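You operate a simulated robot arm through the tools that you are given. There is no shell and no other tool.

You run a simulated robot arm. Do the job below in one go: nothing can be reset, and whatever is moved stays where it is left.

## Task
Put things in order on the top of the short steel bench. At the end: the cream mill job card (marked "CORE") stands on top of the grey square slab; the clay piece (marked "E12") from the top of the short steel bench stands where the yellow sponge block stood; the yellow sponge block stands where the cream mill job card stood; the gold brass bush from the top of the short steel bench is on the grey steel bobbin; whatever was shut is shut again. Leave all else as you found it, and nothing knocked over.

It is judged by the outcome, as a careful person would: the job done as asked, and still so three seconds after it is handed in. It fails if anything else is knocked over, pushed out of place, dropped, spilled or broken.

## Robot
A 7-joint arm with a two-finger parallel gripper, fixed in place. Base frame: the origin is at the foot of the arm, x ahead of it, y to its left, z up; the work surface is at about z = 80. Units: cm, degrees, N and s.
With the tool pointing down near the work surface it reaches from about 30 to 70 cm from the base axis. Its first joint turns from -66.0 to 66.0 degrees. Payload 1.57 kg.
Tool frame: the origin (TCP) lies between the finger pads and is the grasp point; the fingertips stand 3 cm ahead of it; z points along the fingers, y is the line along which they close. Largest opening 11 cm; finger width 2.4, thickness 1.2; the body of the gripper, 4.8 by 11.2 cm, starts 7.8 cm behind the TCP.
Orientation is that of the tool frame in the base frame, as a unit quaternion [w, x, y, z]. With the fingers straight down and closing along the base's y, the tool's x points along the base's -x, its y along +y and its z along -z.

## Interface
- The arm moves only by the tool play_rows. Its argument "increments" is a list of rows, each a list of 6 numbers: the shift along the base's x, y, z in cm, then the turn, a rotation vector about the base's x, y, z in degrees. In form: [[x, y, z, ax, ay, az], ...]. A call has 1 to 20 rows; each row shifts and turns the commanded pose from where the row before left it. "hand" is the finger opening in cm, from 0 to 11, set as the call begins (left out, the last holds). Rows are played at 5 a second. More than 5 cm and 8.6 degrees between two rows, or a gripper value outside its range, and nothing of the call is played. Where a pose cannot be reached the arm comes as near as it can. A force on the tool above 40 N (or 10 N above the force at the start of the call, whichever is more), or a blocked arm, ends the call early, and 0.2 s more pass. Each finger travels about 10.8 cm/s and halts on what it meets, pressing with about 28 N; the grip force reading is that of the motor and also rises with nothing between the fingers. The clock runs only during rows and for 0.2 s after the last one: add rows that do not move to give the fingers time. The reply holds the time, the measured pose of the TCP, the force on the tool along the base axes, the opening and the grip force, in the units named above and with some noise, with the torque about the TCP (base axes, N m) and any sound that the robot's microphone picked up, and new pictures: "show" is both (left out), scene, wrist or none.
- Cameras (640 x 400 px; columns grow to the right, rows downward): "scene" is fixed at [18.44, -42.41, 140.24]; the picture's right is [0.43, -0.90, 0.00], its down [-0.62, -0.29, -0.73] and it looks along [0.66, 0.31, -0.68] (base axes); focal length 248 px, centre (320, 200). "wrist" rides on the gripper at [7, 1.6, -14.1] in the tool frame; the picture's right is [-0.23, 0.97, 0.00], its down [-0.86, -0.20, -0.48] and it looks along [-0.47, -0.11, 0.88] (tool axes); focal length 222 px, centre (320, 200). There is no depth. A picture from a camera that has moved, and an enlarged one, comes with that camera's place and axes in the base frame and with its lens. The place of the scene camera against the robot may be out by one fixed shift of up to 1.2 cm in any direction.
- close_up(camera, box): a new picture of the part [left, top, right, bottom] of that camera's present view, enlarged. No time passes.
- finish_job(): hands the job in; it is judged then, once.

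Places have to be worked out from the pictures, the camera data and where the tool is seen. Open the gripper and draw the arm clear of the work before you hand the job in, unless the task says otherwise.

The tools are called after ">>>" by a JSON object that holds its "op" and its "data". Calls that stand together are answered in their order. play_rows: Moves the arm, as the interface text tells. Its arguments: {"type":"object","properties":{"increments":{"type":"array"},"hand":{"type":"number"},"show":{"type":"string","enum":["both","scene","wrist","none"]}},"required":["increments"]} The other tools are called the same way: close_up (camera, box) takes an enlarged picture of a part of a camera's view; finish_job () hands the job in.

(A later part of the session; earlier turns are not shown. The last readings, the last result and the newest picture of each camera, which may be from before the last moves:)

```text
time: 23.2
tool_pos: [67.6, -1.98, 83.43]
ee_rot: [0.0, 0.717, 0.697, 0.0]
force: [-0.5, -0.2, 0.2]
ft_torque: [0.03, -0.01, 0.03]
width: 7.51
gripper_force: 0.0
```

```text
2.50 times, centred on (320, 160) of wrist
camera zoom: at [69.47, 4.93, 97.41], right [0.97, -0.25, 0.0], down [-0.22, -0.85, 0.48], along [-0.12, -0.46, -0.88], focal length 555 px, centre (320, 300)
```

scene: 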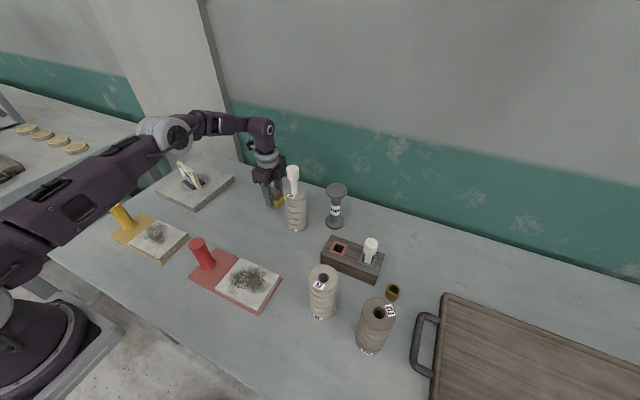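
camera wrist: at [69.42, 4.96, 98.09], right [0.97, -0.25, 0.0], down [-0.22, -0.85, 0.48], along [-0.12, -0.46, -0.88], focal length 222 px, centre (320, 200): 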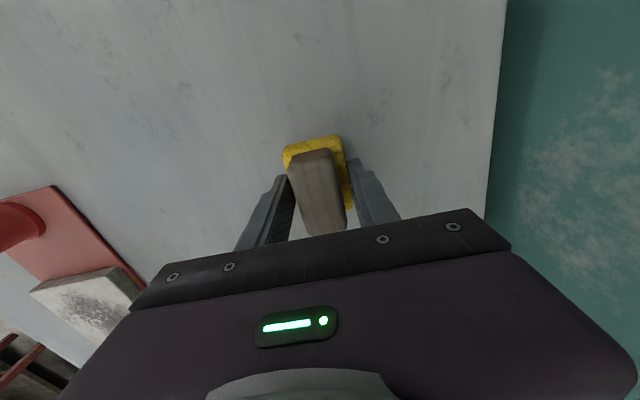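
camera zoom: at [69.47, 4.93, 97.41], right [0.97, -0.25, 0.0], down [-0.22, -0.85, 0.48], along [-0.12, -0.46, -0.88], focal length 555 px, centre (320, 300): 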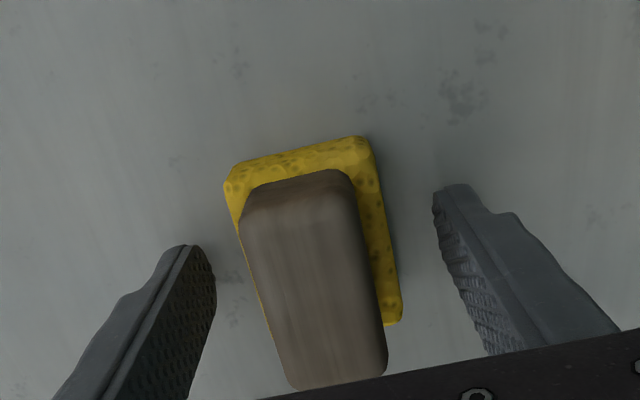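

The sponge stands where the card stood. I rise well above the A5 plug and fly over to hover above E12.

>>> {"op": "play_rows", "data": {"increments": [[0, 0, 2.65, 0, 0, 0], [0, 0, 4.5, 0, 0, 0], [0, 0, 4.5, 0, 0, 0], [0, 0, 4.5, 0, 0, 0], [0, 0, 4.5, 0, 0, 0], [0, 0, 4.5, 0, 0, 0], [0, 0, 4.5, 0, 0, 0], [0, 0, 0, 0, 0, 0]], "show": "scene"}}

>>> {"op": "close_up", "data": {"camera": "scene", "box": [220, 150, 340, 240]}}

```text
time: 25.0
tool_pos: [65.7, -2.25, 109.66]
ee_rot: [0.0, 0.717, 0.697, 0.0]
force: [-0.1, -1.0, 0.0]
ft_torque: [-0.01, 0.02, -0.03]
width: 7.5
gripper_force: 0.1
out of reach, approached as far as the arm can: row 5, 6, 7
```

scene: 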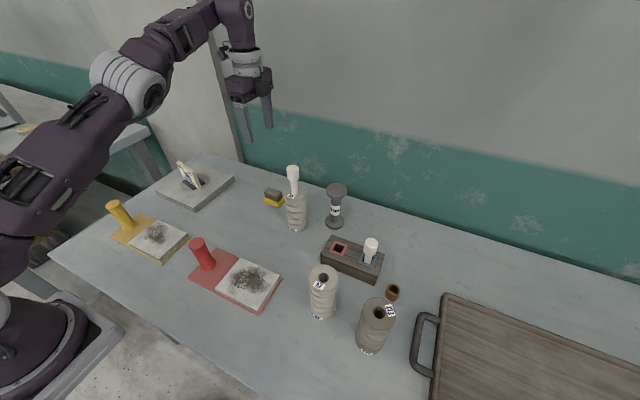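

```text
4.44 times, centred on (280, 195) of scene
camera zoom: at [18.44, -42.41, 140.24], right [0.43, -0.9, 0.0], down [-0.62, -0.29, -0.73], along [0.66, 0.31, -0.68], focal length 1105 px, centre (498, 222)
```

zoom: 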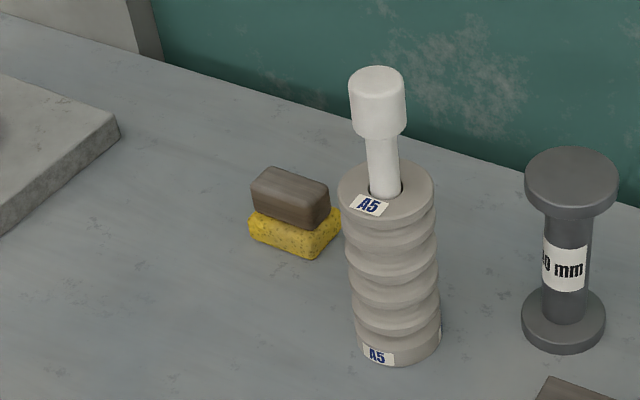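

The sponge stands well at its new place. High and far out, the arm reached its limit, so I must remember that for the bobbin. I now fly to hover above E12.

>>> {"op": "play_rows", "data": {"increments": [[-2.54, -3.83, 0, 0, 0, 0], [-2.54, -3.83, 0, 0, 0, 0], [-2.54, -3.83, 0, 0, 0, 0], [-2.54, -3.83, 0, 0, 0, 0], [-2.54, -3.83, 0, 0, 0, 0], [-2.54, -3.83, 0, 0, 0, 0], [-2.54, -3.83, 0, 0, 0, 0], [-2.54, -3.83, 0, 0, 0, 0], [-2.54, -3.83, 0, 0, 0, 0], [-2.54, -3.83, 0, 0, 0, 0], [-2.5, -3.8, 0, 0, 0, 0], [0, 0, 0, 0, 0, 0]]}}

>>> {"op": "close_up", "data": {"camera": "wrist", "box": [220, 60, 440, 230]}}

```text
time: 27.6
tool_pos: [37.92, -44.23, 109.53]
ee_rot: [-0.001, 0.716, 0.698, 0.0]
force: [-0.3, 0.3, -0.3]
ft_torque: [0.03, 0.0, -0.01]
width: 7.49
gripper_force: 0.0
camera wrist: at [39.62, -37.31, 123.53], right [0.97, -0.25, 0.0], down [-0.22, -0.85, 0.48], along [-0.12, -0.46, -0.88], focal length 222 px, centre (320, 200)
```

scene: 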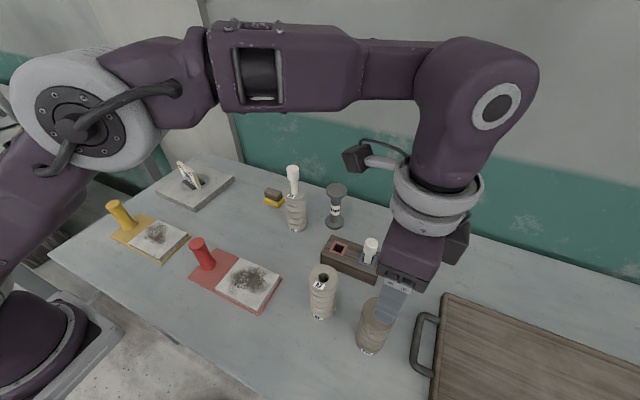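
wrist: 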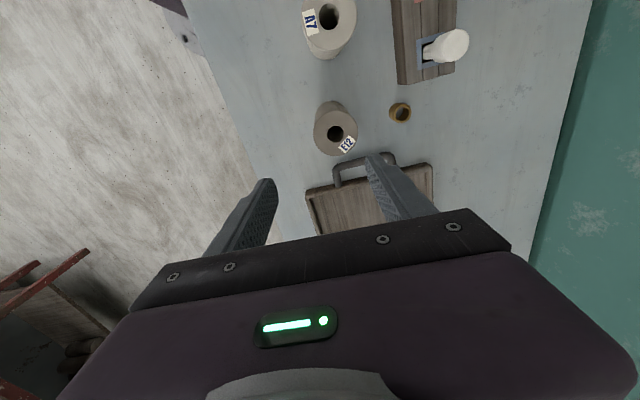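

```text
2.35 times, centred on (330, 145) of wrist
camera zoom: at [39.62, -37.31, 123.53], right [0.97, -0.25, 0.0], down [-0.22, -0.85, 0.48], along [-0.12, -0.46, -0.88], focal length 523 px, centre (296, 329)
```

zoom: 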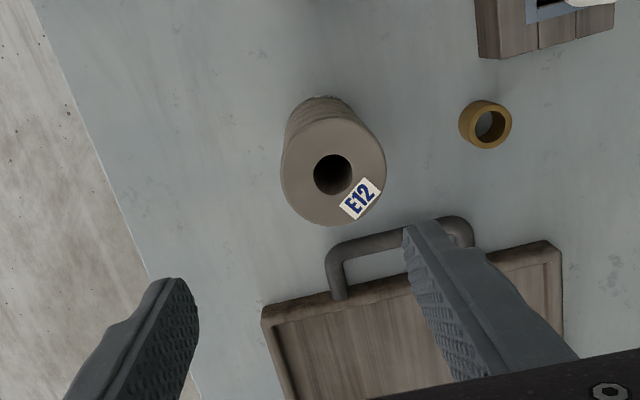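

E12's top centre is at about (40.0, -43.9) and the bush is at about (51.9, -46.1). I centre on E12, open to 9.5 cm and descend to z of about 97 first.

>>> {"op": "play_rows", "data": {"increments": [[2.08, 0.33, -1.5, 0, 0, 0], [0, 0, -4, 0, 0, 0], [0, 0, -4, 0, 0, 0], [0, 0, -3, 0, 0, 0], [0, 0, 0, 0, 0, 0]], "hand": 9.5}}

>>> {"op": "close_up", "data": {"camera": "wrist", "box": [200, 80, 440, 240]}}

>>> {"op": "close_up", "data": {"camera": "scene", "box": [300, 220, 460, 380]}}

```text
time: 28.8
tool_pos: [39.8, -43.97, 97.2]
ee_rot: [0.0, 0.716, 0.698, 0.0]
force: [0.3, -1.0, -0.1]
ft_torque: [-0.02, -0.02, -0.01]
width: 9.51
gripper_force: 0.0
camera wrist: at [41.76, -36.98, 111.25], right [0.97, -0.25, 0.0], down [-0.22, -0.85, 0.48], along [-0.12, -0.46, -0.88], focal length 222 px, centre (320, 200)
```

scene: 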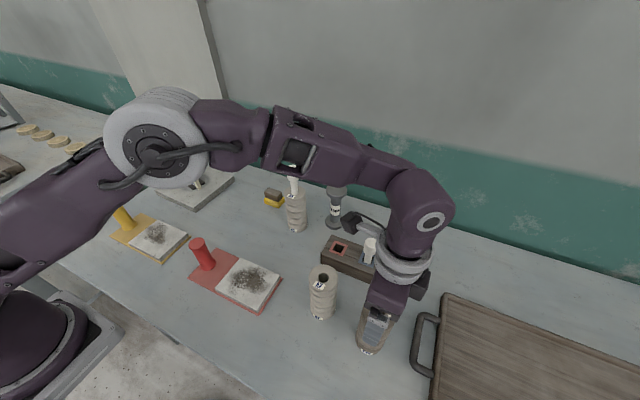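
wrist: 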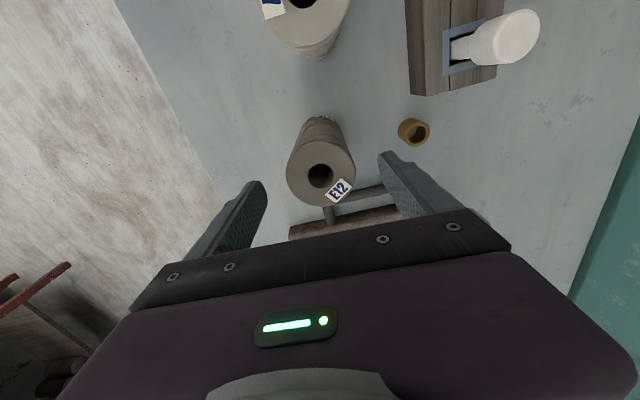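

```text
2.50 times, centred on (320, 160) of wrist
camera zoom: at [41.76, -36.98, 111.25], right [0.97, -0.25, 0.0], down [-0.22, -0.85, 0.48], along [-0.12, -0.46, -0.88], focal length 555 px, centre (320, 300)
```

zoom: 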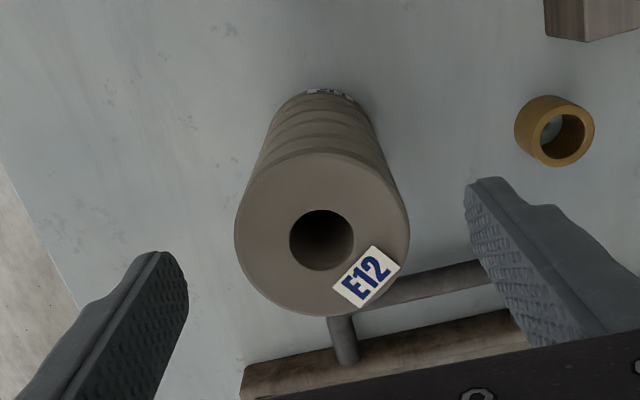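

```text
2.50 times, centred on (380, 300) of scene
camera zoom: at [18.44, -42.41, 140.24], right [0.43, -0.9, 0.0], down [-0.62, -0.29, -0.73], along [0.66, 0.31, -0.68], focal length 621 px, centre (170, -50)
```

zoom: 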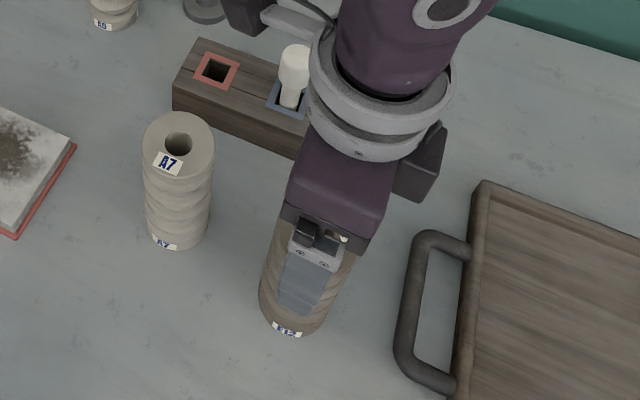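

The fingers are centred on E12 and its top is at z of about 93.5. I descend the last 9 cm to grip at z = 88.

>>> {"op": "play_rows", "data": {"increments": [[0.1, 0.05, -3, 0, 0, 0], [0, 0, -3, 0, 0, 0], [0, 0, -2, 0, 0, 0], [0, 0, -1.1, 0, 0, 0], [0, 0, 0, 0, 0, 0]], "show": "wrist"}}

>>> {"op": "close_up", "data": {"camera": "scene", "box": [300, 220, 460, 380]}}

```text
time: 30.0
tool_pos: [40.17, -43.86, 88.14]
ee_rot: [0.0, 0.716, 0.698, 0.001]
force: [1.2, 0.7, -0.1]
ft_torque: [-0.04, -0.02, -0.01]
width: 9.51
gripper_force: 0.0
camera wrist: at [41.93, -36.96, 102.2], right [0.97, -0.25, 0.0], down [-0.22, -0.85, 0.48], along [-0.12, -0.46, -0.88], focal length 222 px, centre (320, 200)
```

wrist: 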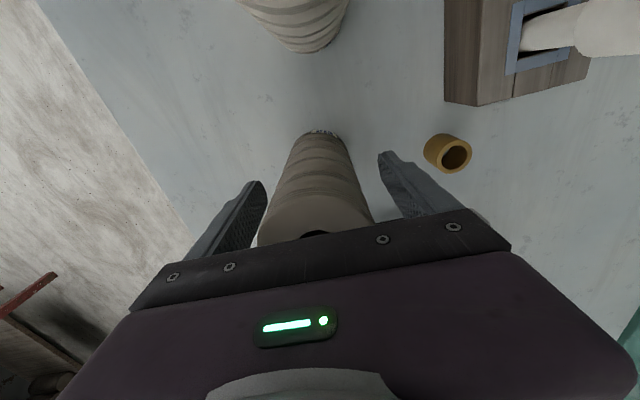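

```text
2.50 times, centred on (380, 300) of scene
camera zoom: at [18.44, -42.41, 140.24], right [0.43, -0.9, 0.0], down [-0.62, -0.29, -0.73], along [0.66, 0.31, -0.68], focal length 621 px, centre (170, -50)
```

zoom: 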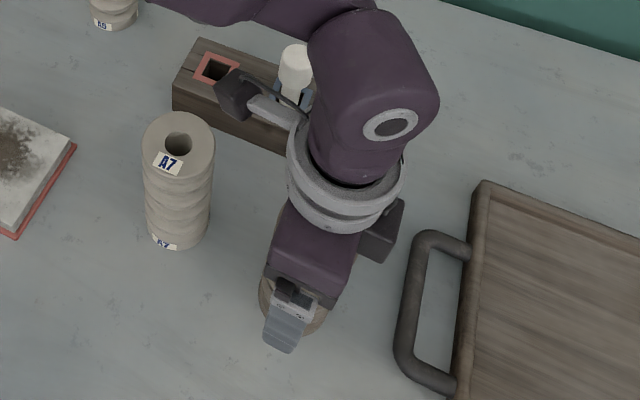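

The fingers straddle E12 with clearance on both sides. I close on it.

>>> {"op": "play_rows", "data": {"increments": [[0, 0, 0, 0, 0, 0], [0, 0, 0, 0, 0, 0], [0, 0, 0, 0, 0, 0], [0, 0, 0, 0, 0, 0]], "hand": 0, "show": "wrist"}}

```text
time: 31.0
tool_pos: [40.17, -43.84, 88.15]
ee_rot: [0.0, 0.717, 0.697, -0.001]
force: [-0.1, 0.4, -0.1]
ft_torque: [-0.1, 0.02, -0.03]
width: 5.94
gripper_force: 27.7
camera wrist: at [41.93, -36.96, 102.21], right [0.97, -0.25, 0.0], down [-0.22, -0.85, 0.48], along [-0.12, -0.46, -0.88], focal length 222 px, centre (320, 200)
```

wrist: 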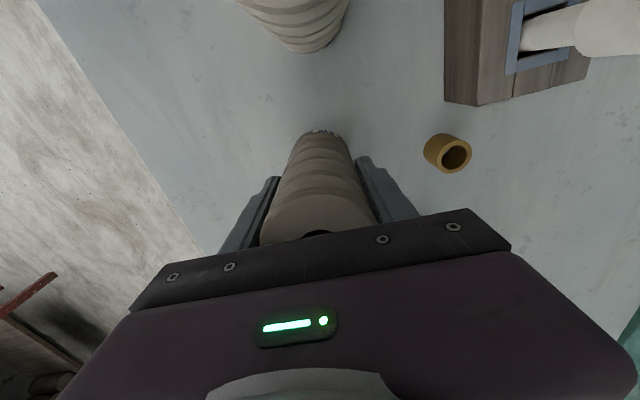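

E12 is gripped at 5.94 cm. I lift it 3 cm and check that it comes up whole and its weight is fine.

>>> {"op": "play_rows", "data": {"increments": [[0, 0, 0.5, 0, 0, 0], [0, 0, 1.0, 0, 0, 0], [0, 0, 1.5, 0, 0, 0], [0, 0, 0, 0, 0, 0]], "show": "wrist"}}

>>> {"op": "close_up", "data": {"camera": "scene", "box": [300, 220, 460, 380]}}

```text
time: 32.0
tool_pos: [39.95, -44.15, 90.8]
ee_rot: [-0.001, 0.717, 0.697, 0.001]
force: [0.7, -0.2, -5.7]
ft_torque: [-0.01, 0.02, 0.01]
width: 5.95
gripper_force: 28.3
camera wrist: at [41.76, -37.15, 104.94], right [0.97, -0.25, 0.0], down [-0.22, -0.85, 0.48], along [-0.12, -0.46, -0.88], focal length 222 px, centre (320, 200)
```

wrist: 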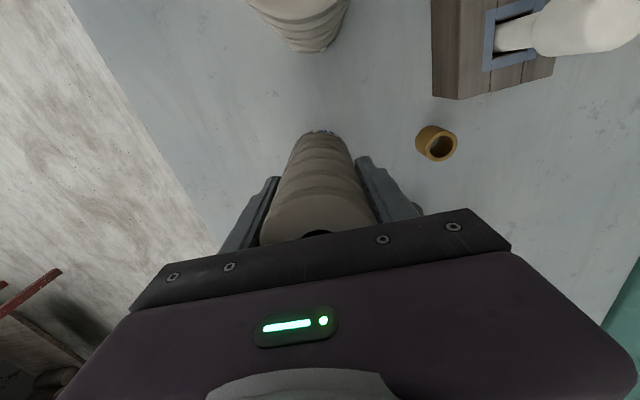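

```text
2.50 times, centred on (380, 300) of scene
camera zoom: at [18.45, -42.42, 140.24], right [0.43, -0.9, 0.0], down [-0.62, -0.29, -0.73], along [0.66, 0.31, -0.68], focal length 621 px, centre (170, -50)
```

zoom: 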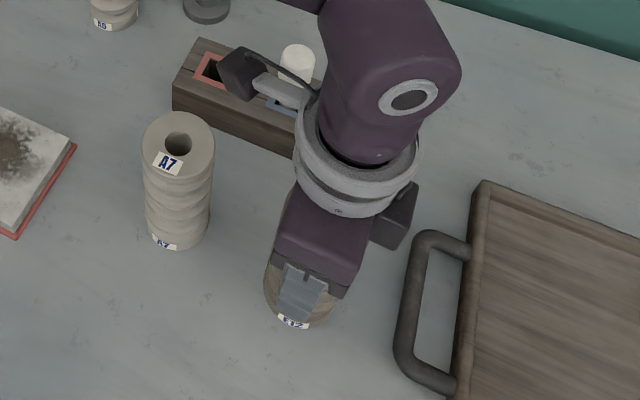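

E12 is up in one piece, weighing about 0.58 kg. I lift it above the height of A7 and carry it towards the sponge's old place.

>>> {"op": "play_rows", "data": {"increments": [[0, 0, 4, 0, 0, 0], [0, 0, 4, 0, 0, 0], [0, 0, 4, 0, 0, 0], [0, 0, 4, 0, 0, 0], [1.53, 4.14, 0, 0, 0, 0], [1.53, 4.14, 0, 0, 0, 0], [1.53, 4.14, 0, 0, 0, 0], [1.53, 4.14, 0, 0, 0, 0], [1.53, 4.14, 0, 0, 0, 0], [1.53, 4.14, 0, 0, 0, 0], [1.53, 4.14, 0, 0, 0, 0], [1.53, 4.14, 0, 0, 0, 0], [1.53, 4.14, 0, 0, 0, 0], [1.53, 4.14, 0, 0, 0, 0], [1.53, 4.14, 0, 0, 0, 0], [1.53, 4.14, 0, 0, 0, 0], [1.53, 4.14, 0, 0, 0, 0], [0, 0, 0, 0, 0, 0]]}}

>>> {"op": "close_up", "data": {"camera": "scene", "box": [150, 100, 350, 240]}}

```text
time: 35.8
tool_pos: [60.02, 9.95, 107.05]
ee_rot: [-0.001, 0.717, 0.697, 0.0]
force: [0.5, -0.4, -4.0]
ft_torque: [-0.01, 0.02, -0.01]
width: 5.94
gripper_force: 27.9
camera wrist: at [61.8, 16.91, 121.03], right [0.97, -0.25, 0.0], down [-0.22, -0.85, 0.48], along [-0.12, -0.46, -0.88], focal length 222 px, centre (320, 200)
```

scene: 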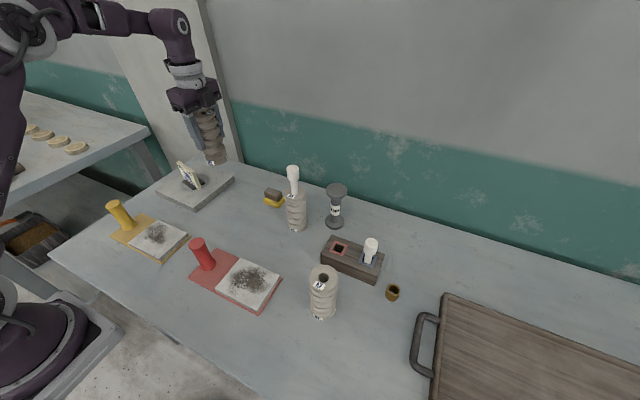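
wrist: 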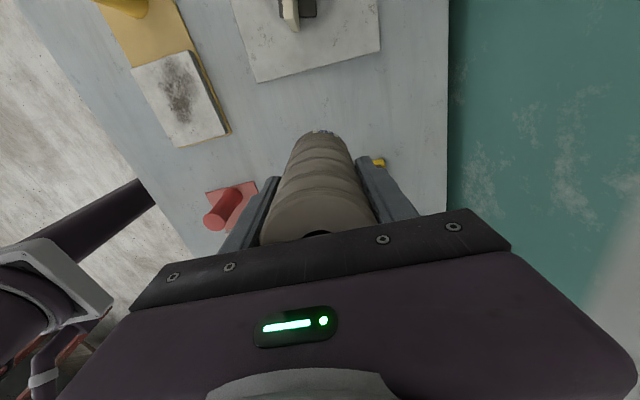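

```text
2.86 times, centred on (250, 170) of scene
camera zoom: at [18.46, -42.41, 140.24], right [0.43, -0.9, 0.0], down [-0.62, -0.29, -0.73], along [0.66, 0.31, -0.68], focal length 710 px, centre (520, 286)
```

zoom: 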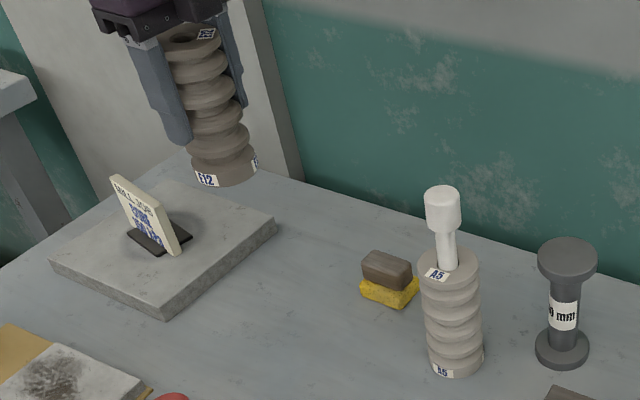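

E12 hangs straight above the sponge's old place at (60.0, 9.95). I lower to just above the bench.

>>> {"op": "play_rows", "data": {"increments": [[0, 0, -4, 0, 0, 0], [0, 0, -4, 0, 0, 0], [0, 0, -4, 0, 0, 0], [0, 0, -3, 0, 0, 0], [0, 0, -2, 0, 0, 0], [0, 0, -1, 0, 0, 0], [0, 0, 0, 0, 0, 0]], "show": "wrist"}}

>>> {"op": "close_up", "data": {"camera": "scene", "box": [180, 130, 280, 220]}}

```text
time: 37.4
tool_pos: [59.95, 9.98, 88.84]
ee_rot: [0.0, 0.717, 0.698, -0.001]
force: [0.2, -0.2, -5.5]
ft_torque: [0.03, 0.01, 0.0]
width: 5.94
gripper_force: 28.2
camera wrist: at [61.81, 16.9, 102.91], right [0.97, -0.25, 0.0], down [-0.22, -0.85, 0.48], along [-0.12, -0.46, -0.88], focal length 222 px, centre (320, 200)
```

wrist: 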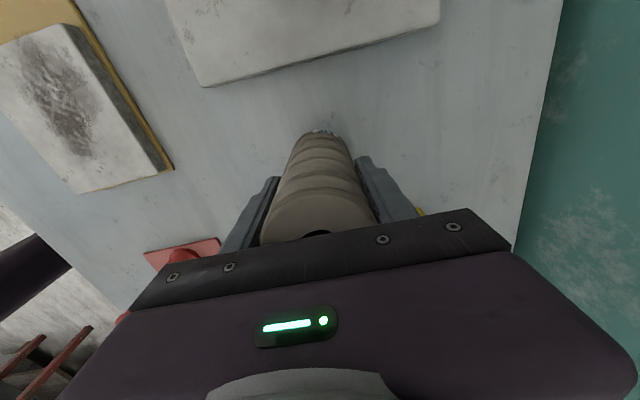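

```text
4.44 times, centred on (230, 175) of scene
camera zoom: at [18.45, -42.41, 140.24], right [0.43, -0.9, 0.0], down [-0.62, -0.29, -0.73], along [0.66, 0.31, -0.68], focal length 1105 px, centre (720, 311)
```

zoom: 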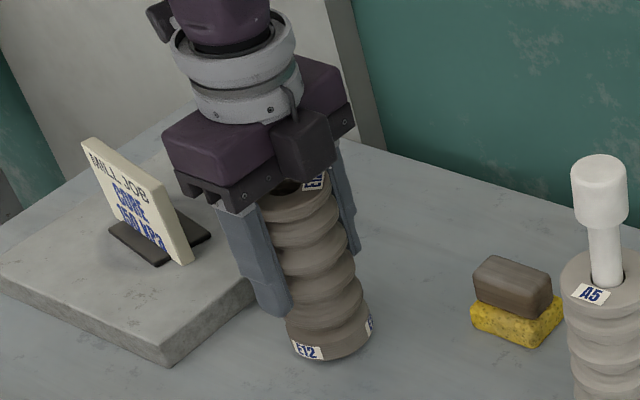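

E12 is about 0.7 cm off the bench. I lower in small steps until it touches.

>>> {"op": "play_rows", "data": {"increments": [[0, 0, -0.3, 0, 0, 0], [0, 0, -0.25, 0, 0, 0], [0, 0, 0, 0, 0, 0]], "show": "none"}}

```text
time: 38.2
tool_pos: [60.07, 9.97, 88.42]
ee_rot: [-0.001, 0.716, 0.698, 0.0]
force: [0.5, -0.7, -6.3]
ft_torque: [0.01, -0.01, 0.02]
width: 5.92
gripper_force: 28.2
```

>>> {"op": "play_rows", "data": {"increments": [[0, 0, -0.15, 0, 0, 0], [0, 0, 0, 0, 0, 0]], "show": "none"}}

```text
time: 38.8
tool_pos: [60.07, 9.97, 88.28]
ee_rot: [-0.001, 0.716, 0.698, 0.0]
force: [-0.2, 1.0, -6.1]
ft_torque: [0.04, 0.0, 0.04]
width: 5.95
gripper_force: 28.7
```

Its full weight still hangs (-6 N), so it has not touched yet. I go down a little further.

>>> {"op": "play_rows", "data": {"increments": [[0, 0, -0.12, 0, 0, 0], [0, 0, 0, 0, 0, 0]], "show": "none"}}

```text
time: 39.4
tool_pos: [60.06, 9.91, 88.19]
ee_rot: [-0.001, 0.716, 0.698, 0.001]
force: [0.1, 0.1, -5.4]
ft_torque: [0.02, -0.03, -0.01]
width: 5.92
gripper_force: 27.8
```

>>> {"op": "play_rows", "data": {"increments": [[0, 0, -0.12, 0, 0, 0], [0, 0, 0, 0, 0, 0]], "show": "none"}}

```text
time: 40.0
tool_pos: [60.0, 9.95, 88.01]
ee_rot: [0.001, 0.717, 0.698, 0.0]
force: [-3.9, 3.1, 15.5]
ft_torque: [-0.17, 0.64, -0.13]
width: 5.93
gripper_force: 28.1
```

Contact: the force turned upward to 15 N. I ease off slightly, then open to release.

>>> {"op": "play_rows", "data": {"increments": [[0, 0, 0.06, 0, 0, 0], [0, 0, 0, 0, 0, 0]], "show": "none"}}

```text
time: 40.6
tool_pos: [60.04, 9.97, 88.15]
ee_rot: [0.0, 0.716, 0.698, 0.001]
force: [-5.4, 6.8, 17.6]
ft_torque: [-0.03, 0.59, -0.17]
width: 5.95
gripper_force: 28.1
```

>>> {"op": "play_rows", "data": {"increments": [[0, 0, 0.1, 0, 0, 0], [0, 0, 0, 0, 0, 0]], "show": "none"}}

```text
time: 41.2
tool_pos: [60.11, 9.86, 88.05]
ee_rot: [0.0, 0.717, 0.697, 0.0]
force: [-0.8, 2.0, 1.5]
ft_torque: [0.33, -0.02, 0.05]
width: 5.93
gripper_force: 27.9
```

The load is now almost balanced (1.5 N), so E12 rests on the bench. I open the fingers moderately.

>>> {"op": "play_rows", "data": {"increments": [[0, 0, 0, 0, 0, 0], [0, 0, 0, 0, 0, 0], [0, 0, 0, 0, 0, 0]], "hand": 9.5, "show": "wrist"}}

>>> {"op": "close_up", "data": {"camera": "scene", "box": [180, 130, 280, 220]}}

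```text
time: 42.0
tool_pos: [60.2, 9.92, 88.19]
ee_rot: [0.0, 0.717, 0.697, 0.001]
force: [0.4, 0.5, -0.7]
ft_torque: [0.04, -0.01, 0.0]
width: 9.51
gripper_force: 0.0
camera wrist: at [61.86, 16.87, 102.25], right [0.97, -0.25, 0.0], down [-0.22, -0.85, 0.48], along [-0.12, -0.46, -0.88], focal length 222 px, centre (320, 200)
```

wrist: 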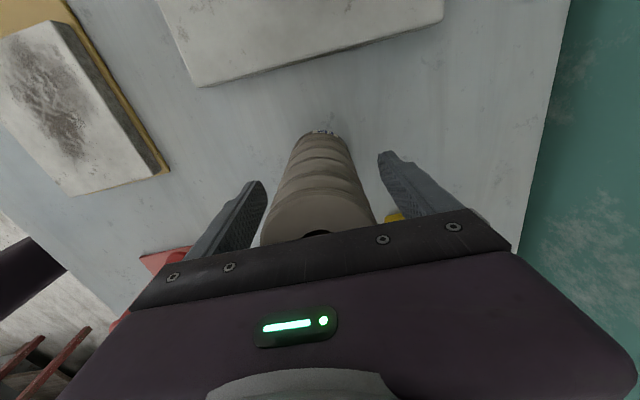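

```text
4.44 times, centred on (230, 175) of scene
camera zoom: at [18.44, -42.41, 140.24], right [0.43, -0.9, 0.0], down [-0.62, -0.29, -0.73], along [0.66, 0.31, -0.68], focal length 1105 px, centre (720, 311)
```

zoom: 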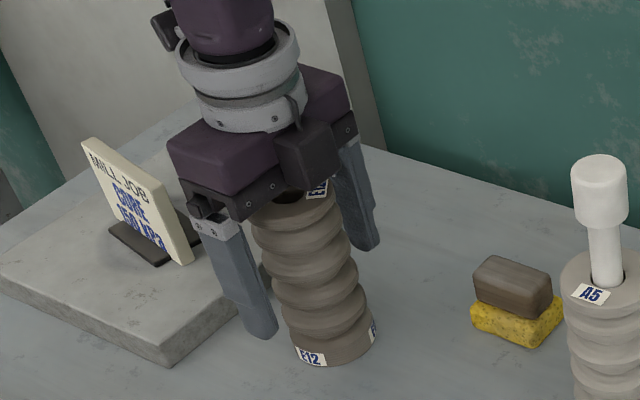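

E12 stands in the sponge's old place. I rise straight up, then travel inboard of A5 at a safe height towards the bush.

>>> {"op": "play_rows", "data": {"increments": [[0, 0, 2, 0, 0, 0], [0, 0, 4, 0, 0, 0], [0, 0, 4, 0, 0, 0], [0, 0, 4, 0, 0, 0], [0, 0, 4, 0, 0, 0], [-2, -4, 0.8, 0, 0, 0], [-2, -4, 0.8, 0, 0, 0], [-2, -4, 0.8, 0, 0, 0], [-2, -4, 0.8, 0, 0, 0], [-2, -4, 0.8, 0, 0, 0], [0, -4, -0.6, 0, 0, 0], [0, -4, -0.6, 0, 0, 0], [0, -4, -0.6, 0, 0, 0], [0, -4, -0.6, 0, 0, 0], [0, -4, -0.6, 0, 0, 0], [0, -4, -0.6, 0, 0, 0], [0, -4, -0.6, 0, 0, 0], [0, 0, 0, 0, 0, 0]]}}

>>> {"op": "close_up", "data": {"camera": "wrist", "box": [260, 20, 460, 180]}}

>>> {"op": "close_up", "data": {"camera": "scene", "box": [150, 140, 350, 260]}}

```text
time: 45.8
tool_pos: [49.92, -38.07, 105.96]
ee_rot: [0.0, 0.717, 0.697, 0.0]
force: [-0.1, 0.9, -0.7]
ft_torque: [-0.01, 0.01, -0.02]
width: 9.47
gripper_force: 0.1
camera wrist: at [51.68, -31.13, 120.09], right [0.97, -0.25, 0.0], down [-0.22, -0.85, 0.48], along [-0.12, -0.46, -0.88], focal length 222 px, centre (320, 200)
```

scene: 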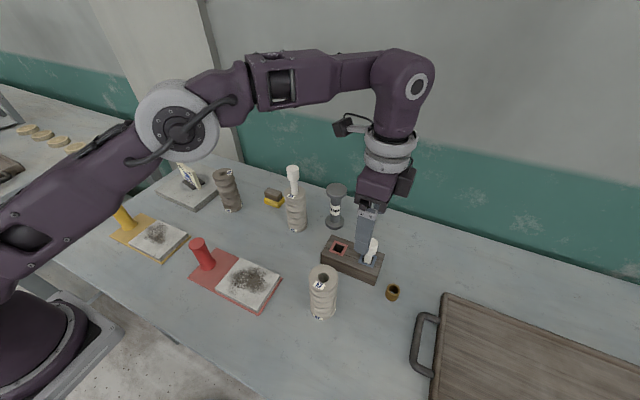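
wrist: 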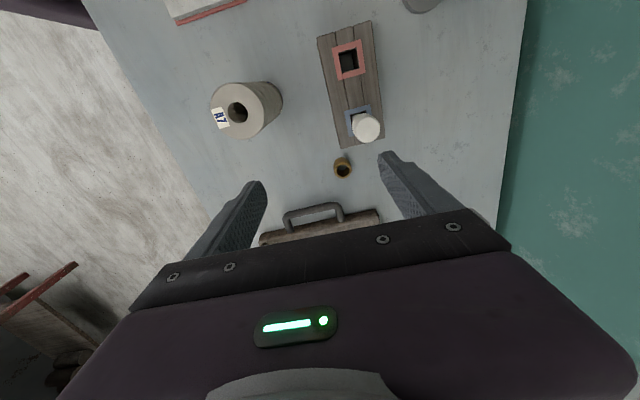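

```text
2.50 times, centred on (360, 100) of wrist
camera zoom: at [51.68, -31.13, 120.09], right [0.97, -0.25, 0.0], down [-0.22, -0.85, 0.48], along [-0.12, -0.46, -0.88], focal length 555 px, centre (220, 450)
```

zoom: 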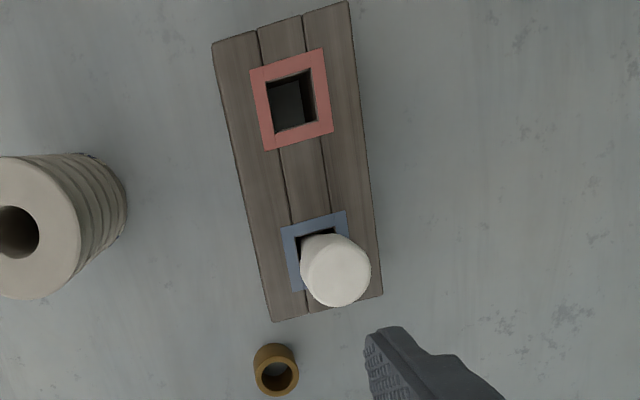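

```text
3.20 times, centred on (250, 200) of scene
camera zoom: at [18.44, -42.41, 140.24], right [0.43, -0.9, 0.0], down [-0.62, -0.29, -0.73], along [0.66, 0.31, -0.68], focal length 795 px, centre (544, 200)
```

zoom: 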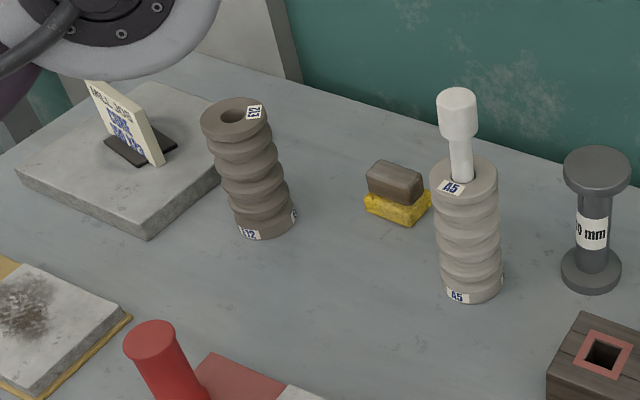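

E12, the sponge and the card all stand well, and the bush is at about (51.9, -46.0). The bobbin is about 72 cm out, likely too far for a straight-down tool at that height. I first rehearse it empty: turn the tool to face it, lean it 10° outward and test the reach above the bobbin.

>>> {"op": "play_rows", "data": {"increments": [[0.9, 1.9, 0.3, 0, 0, 8.0], [0.9, 1.9, 0.3, 0, 0, 8.0], [0.9, 1.9, 0.3, 0, 0, 8.0], [0.9, 1.9, 0.3, 0, 0, 8.0], [0.9, 1.9, 0.3, 0, 0, 8.0], [0.9, 1.9, 0.3, 0, 0, 8.0], [0.9, 1.9, 0.3, 0, 0, 8.0], [0.9, 1.9, 0, 0, 0, 8.0], [0.9, 1.5, 0, 0, 0, 7.9], [0, 0, 0, -1.68, -4.71, 0], [0, 0, 0, -1.68, -4.71, 0], [0, 0, 0, 0, 0, 0]], "hand": 5}}

```text
time: 48.4
tool_pos: [58.0, -21.39, 108.06]
ee_rot: [0.087, 0.17, 0.981, -0.015]
force: [0.4, -0.4, -0.3]
ft_torque: [0.03, -0.02, 0.0]
width: 5.02
gripper_force: 0.0
camera wrist: at [49.84, -16.7, 120.75], right [0.54, 0.84, 0.04], down [0.65, -0.44, 0.62], along [0.54, -0.31, -0.78], focal length 222 px, centre (320, 200)
```

scene: 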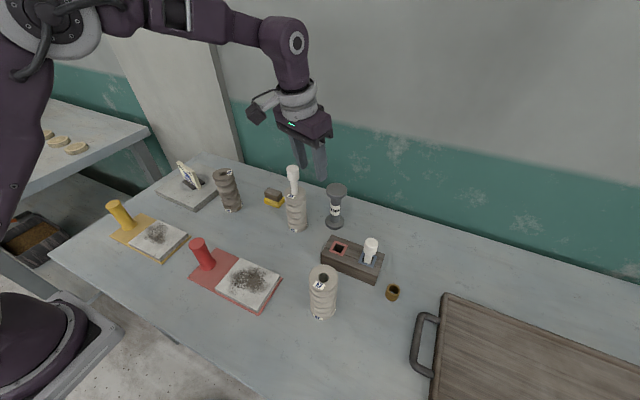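
wrist: 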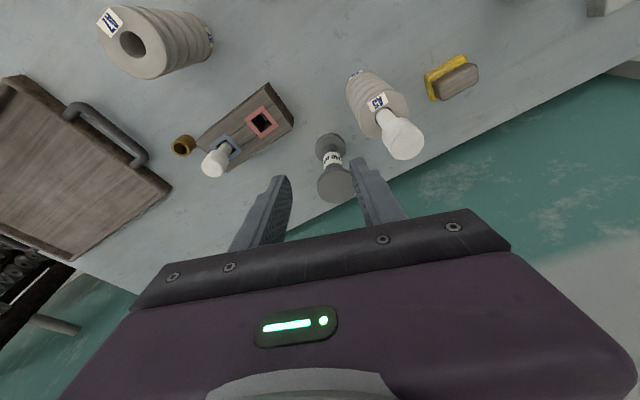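

The lean works. I enlarge the bobbin to pin down its top.

>>> {"op": "close_up", "data": {"camera": "wrist", "box": [270, 110, 390, 220]}}

>>> {"op": "close_up", "data": {"camera": "scene", "box": [290, 150, 390, 240]}}

```text
3.64 times, centred on (330, 165) of wrist
camera zoom: at [49.84, -16.7, 120.75], right [0.54, 0.84, 0.04], down [0.65, -0.44, 0.62], along [0.54, -0.31, -0.78], focal length 808 px, centre (284, 327)
```

zoom: 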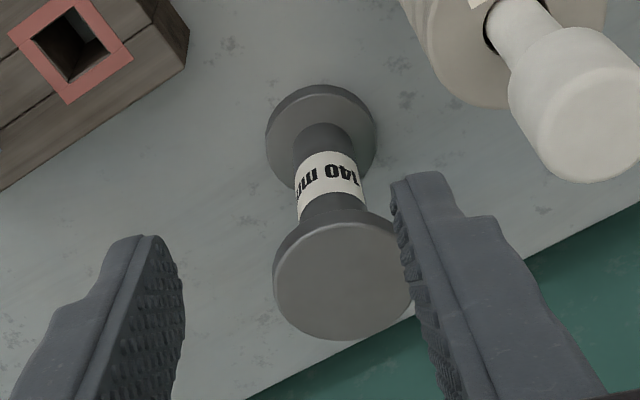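

```text
4.44 times, centred on (340, 195) of scene
camera zoom: at [18.44, -42.41, 140.24], right [0.43, -0.9, 0.0], down [-0.62, -0.29, -0.73], along [0.66, 0.31, -0.68], focal length 1105 px, centre (231, 222)
```

zoom: 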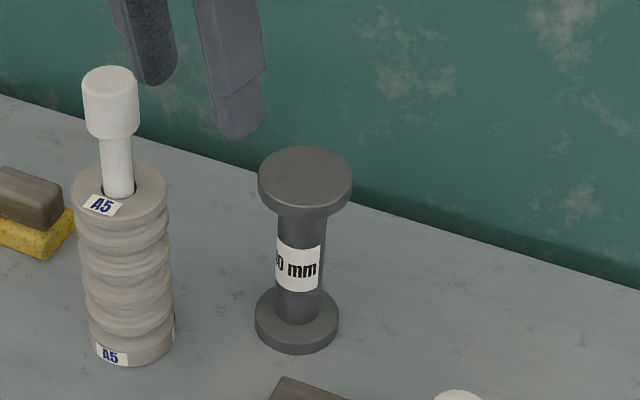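

Both views put the bobbin's top at about (67.7, -24.0), z = 94, with a flange 5.8 cm across. I test the reach above it at z = 101, then 98.5.

>>> {"op": "play_rows", "data": {"increments": [[3.1, -0.83, -2.3, 0, 0, 0], [3.1, -0.83, -2.3, 0, 0, 0], [3.1, -0.83, -2.4, 0, 0, 0], [0, 0, 0, 0, 0, 0]]}}

```text
time: 49.4
tool_pos: [67.1, -23.83, 100.99]
ee_rot: [0.086, 0.17, 0.982, -0.014]
force: [-0.2, -0.7, -0.7]
ft_torque: [0.0, 0.02, 0.0]
width: 5.03
gripper_force: 0.1
camera wrist: at [58.87, -19.24, 113.73], right [0.54, 0.84, 0.04], down [0.65, -0.44, 0.62], along [0.54, -0.31, -0.78], focal length 222 px, centre (320, 200)
```

scene: 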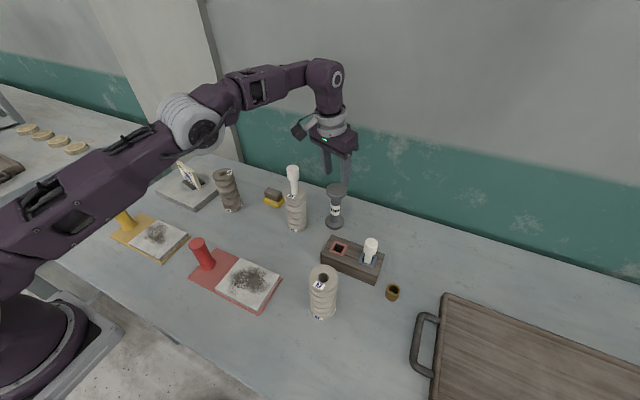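
wrist: 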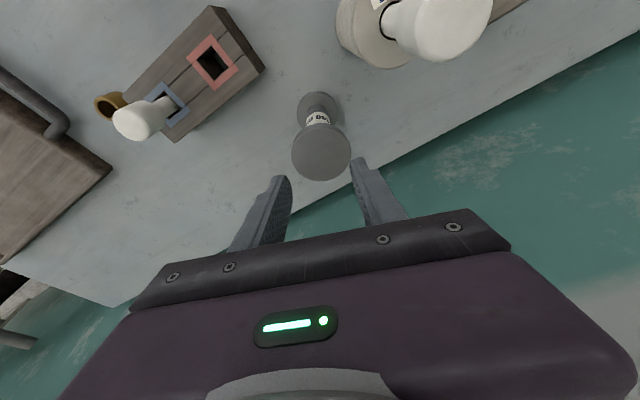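

The arm reaches there with the 10° lean, without strain. I draw back and go to hover over the bush with the same lean, turned to yaw -45° so the gripper stays clear of the rack and its plug.

>>> {"op": "play_rows", "data": {"increments": [[-3.5, 0, 2.5, 0, 0, 0], [-3.5, 0, 2.5, 0, 0, 0], [-1.82, -4.2, 0, 0, 0, -5.08], [-1.82, -4.2, 0, 0, 0, -5.08], [-1.82, -4.2, 0, 0, 0, -5.08], [-1.82, -4.2, 0, 0, 0, -5.08], [-1.82, -4.2, 0, 0, 0, -5.08], [0.2, -0.4, -4, 0, 0, 0], [0.1, -0.2, -3, 0, 0, 0], [0, 0, 0, 0, 0, 0]]}}

>>> {"op": "close_up", "data": {"camera": "wrist", "box": [240, 80, 420, 220]}}

>>> {"op": "close_up", "data": {"camera": "scene", "box": [310, 170, 470, 310]}}

```text
time: 51.6
tool_pos: [51.52, -45.46, 99.04]
ee_rot: [0.081, 0.382, 0.92, -0.034]
force: [-1.0, -0.3, -0.1]
ft_torque: [0.0, 0.0, -0.01]
width: 5.0
gripper_force: 0.1
camera wrist: at [46.15, -37.71, 111.75], right [0.85, 0.53, 0.04], down [0.4, -0.68, 0.62], along [0.35, -0.51, -0.78], focal length 222 px, centre (320, 200)
```

scene: 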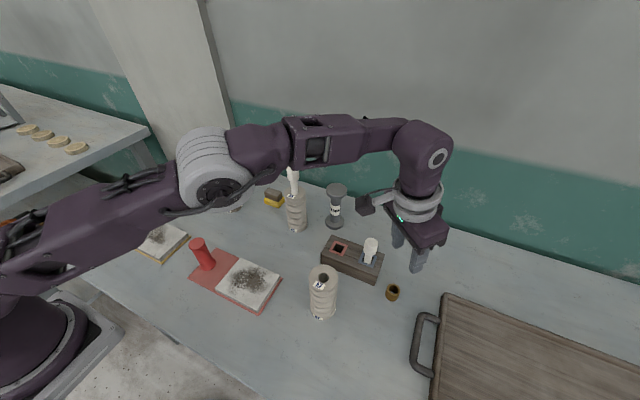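
wrist: 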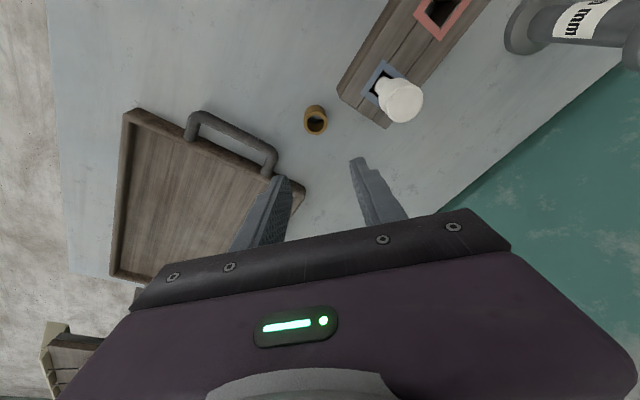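

```text
2.86 times, centred on (330, 150) of wrist
camera zoom: at [46.15, -37.71, 111.75], right [0.85, 0.53, 0.04], down [0.4, -0.68, 0.62], along [0.35, -0.51, -0.78], focal length 635 px, centre (291, 343)
```

zoom: 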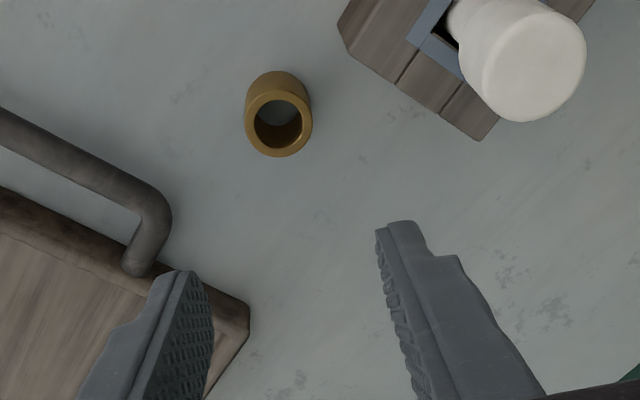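

```text
2.86 times, centred on (390, 240) of scene
camera zoom: at [18.44, -42.41, 140.24], right [0.43, -0.9, 0.0], down [-0.62, -0.29, -0.73], along [0.66, 0.31, -0.68], focal length 710 px, centre (120, 86)
```

zoom: 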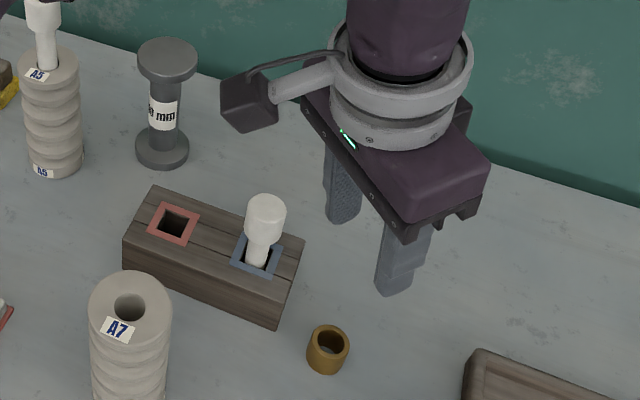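

The bush is at about (52.0, -46.0) in this view as well, and the rack clears the fingers' path by about 1 cm. I descend over the bush, pausing at z of about 86.5 to check.

>>> {"op": "play_rows", "data": {"increments": [[0.2, -0.3, -3.5, 0, 0, 0], [0, 0, -4, 0, 0, 0], [0, 0, -3, 0, 0, 0], [0, 0, -2, 0, 0, 0], [0, 0, 0, 0, 0, 0]], "hand": 4.8}}

>>> {"op": "close_up", "data": {"camera": "wrist", "box": [220, 80, 440, 240]}}

>>> {"op": "close_up", "data": {"camera": "scene", "box": [320, 190, 450, 310]}}

```text
time: 52.8
tool_pos: [51.96, -45.8, 86.56]
ee_rot: [0.08, 0.382, 0.92, -0.033]
force: [1.1, -0.2, 0.2]
ft_torque: [0.03, -0.02, 0.02]
width: 4.79
gripper_force: 0.1
camera wrist: at [46.39, -38.11, 99.22], right [0.85, 0.53, 0.04], down [0.39, -0.68, 0.62], along [0.36, -0.51, -0.78], focal length 222 px, centre (320, 200)
```

scene: 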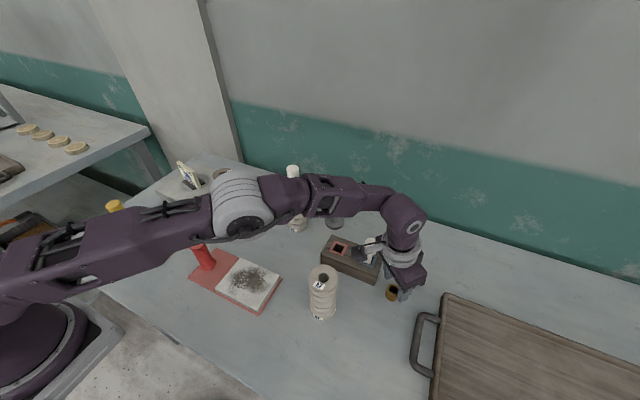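
wrist: 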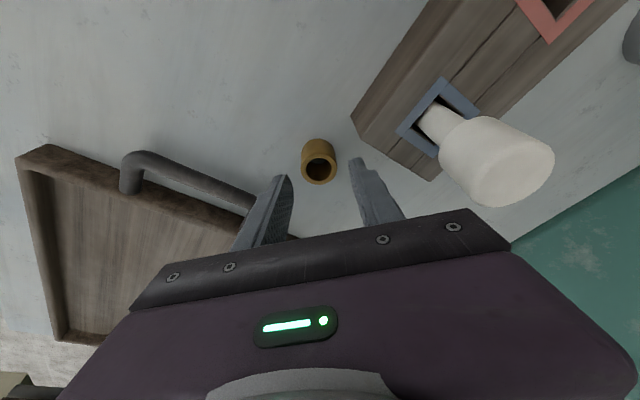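

```text
2.50 times, centred on (330, 160) of wrist
camera zoom: at [46.39, -38.11, 99.22], right [0.85, 0.53, 0.04], down [0.39, -0.68, 0.62], along [0.36, -0.51, -0.78], focal length 555 px, centre (295, 300)
```

zoom: 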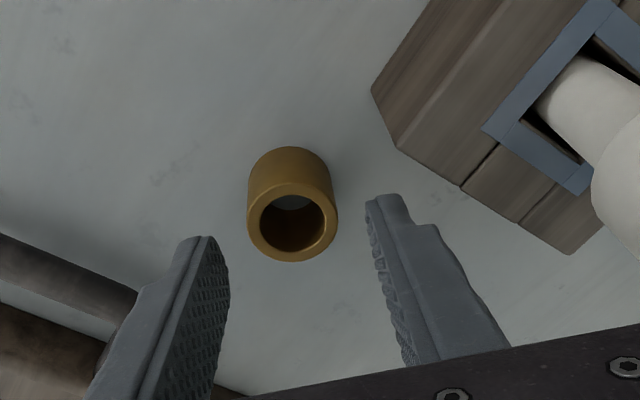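

```text
3.33 times, centred on (385, 250) of scene
camera zoom: at [18.44, -42.41, 140.24], right [0.43, -0.9, 0.0], down [-0.62, -0.29, -0.73], along [0.66, 0.31, -0.68], focal length 828 px, centre (103, 33)
```

zoom: 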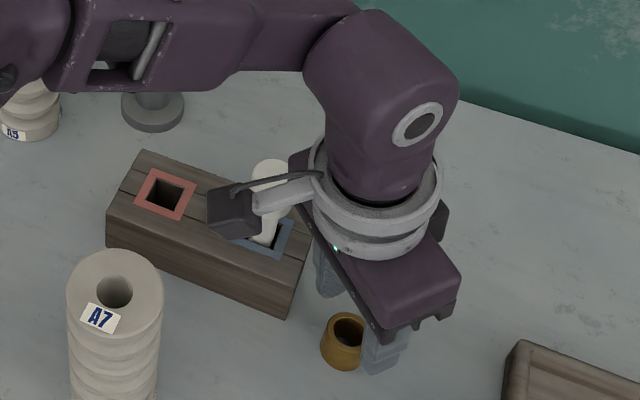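

The bush sits centred between the fingertips, and the rack and plug are clear. I go down the last 3.1 cm in decreasing steps.

>>> {"op": "play_rows", "data": {"increments": [[0, 0, -1.5, 0, 0, 0], [0, 0, -1.0, 0, 0, 0], [0, 0, -0.6, 0, 0, 0], [0, 0, 0, 0, 0, 0]], "show": "wrist"}}

>>> {"op": "close_up", "data": {"camera": "scene", "box": [340, 210, 440, 310]}}

>>> {"op": "close_up", "data": {"camera": "wrist", "box": [240, 110, 400, 230]}}

```text
time: 53.8
tool_pos: [51.82, -45.96, 83.44]
ee_rot: [0.08, 0.383, 0.92, -0.034]
force: [-0.2, -0.2, -0.9]
ft_torque: [0.01, 0.02, 0.05]
width: 4.79
gripper_force: 0.0
camera wrist: at [46.39, -38.07, 96.13], right [0.85, 0.53, 0.04], down [0.4, -0.68, 0.62], along [0.35, -0.51, -0.78], focal length 222 px, centre (320, 200)
```

wrist: 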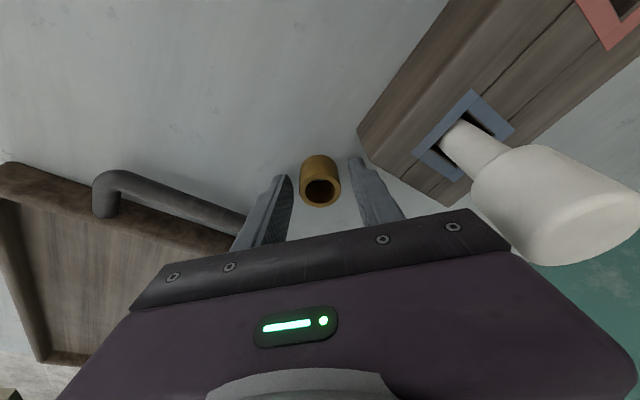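

```text
4.00 times, centred on (390, 260) of scene
camera zoom: at [18.44, -42.41, 140.24], right [0.43, -0.9, 0.0], down [-0.62, -0.29, -0.73], along [0.66, 0.31, -0.68], focal length 994 px, centre (40, -40)
```

zoom: 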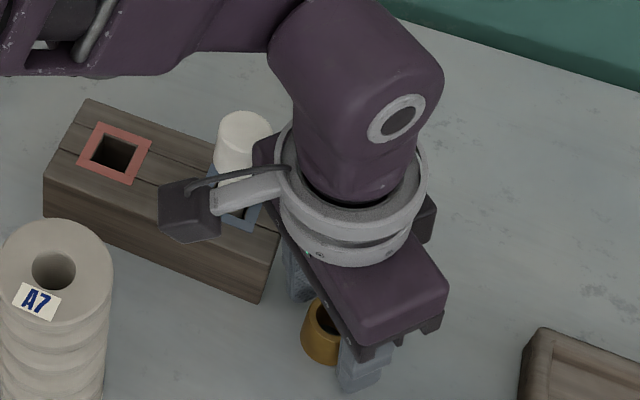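

```text
3.33 times, centred on (320, 170) of wrist
camera zoom: at [46.39, -38.07, 96.13], right [0.85, 0.53, 0.04], down [0.4, -0.68, 0.62], along [0.35, -0.51, -0.78], focal length 740 px, centre (320, 300)
```

zoom: 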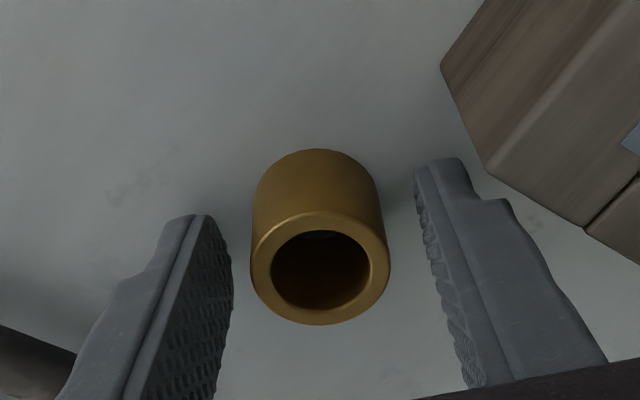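

The bush is between the pads with a gap on each side, and no contact force shows. I close on it.

>>> {"op": "play_rows", "data": {"increments": [[0, 0, 0, 0, 0, 0], [0, 0, 0, 0, 0, 0], [0, 0, 0, 0, 0, 0], [0, 0, 0, 0, 0, 0]], "hand": 0, "show": "wrist"}}

>>> {"op": "close_up", "data": {"camera": "wrist", "box": [240, 110, 400, 230]}}

```text
time: 54.8
tool_pos: [51.92, -45.83, 83.57]
ee_rot: [0.08, 0.382, 0.92, -0.034]
force: [-0.3, -0.8, -0.3]
ft_torque: [0.02, 0.03, 0.01]
width: 2.99
gripper_force: 28.4
camera wrist: at [46.39, -38.07, 96.15], right [0.85, 0.53, 0.04], down [0.39, -0.68, 0.62], along [0.35, -0.51, -0.78], focal length 222 px, centre (320, 200)
```

wrist: 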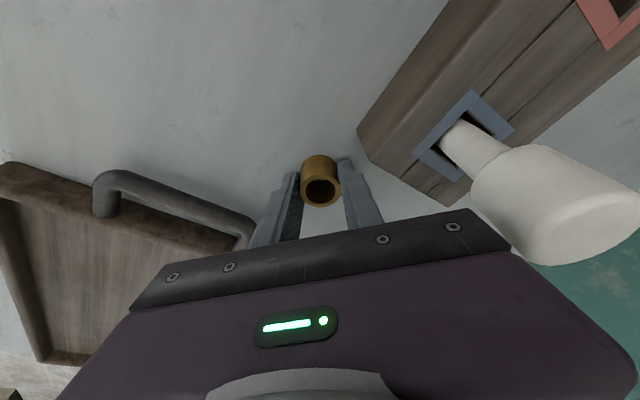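

```text
3.33 times, centred on (320, 170) of wrist
camera zoom: at [46.39, -38.07, 96.15], right [0.85, 0.53, 0.04], down [0.39, -0.68, 0.62], along [0.35, -0.51, -0.78], focal length 740 px, centre (320, 300)
```

zoom: 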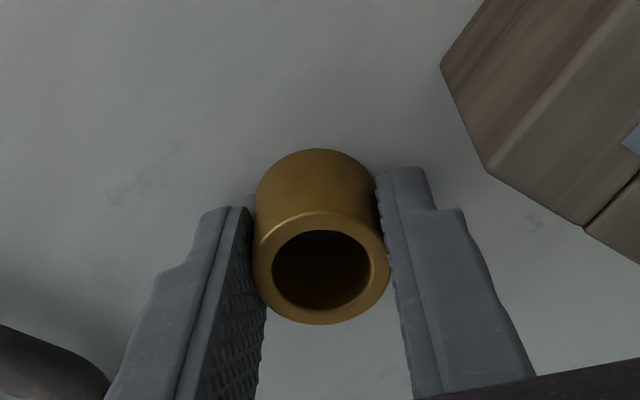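

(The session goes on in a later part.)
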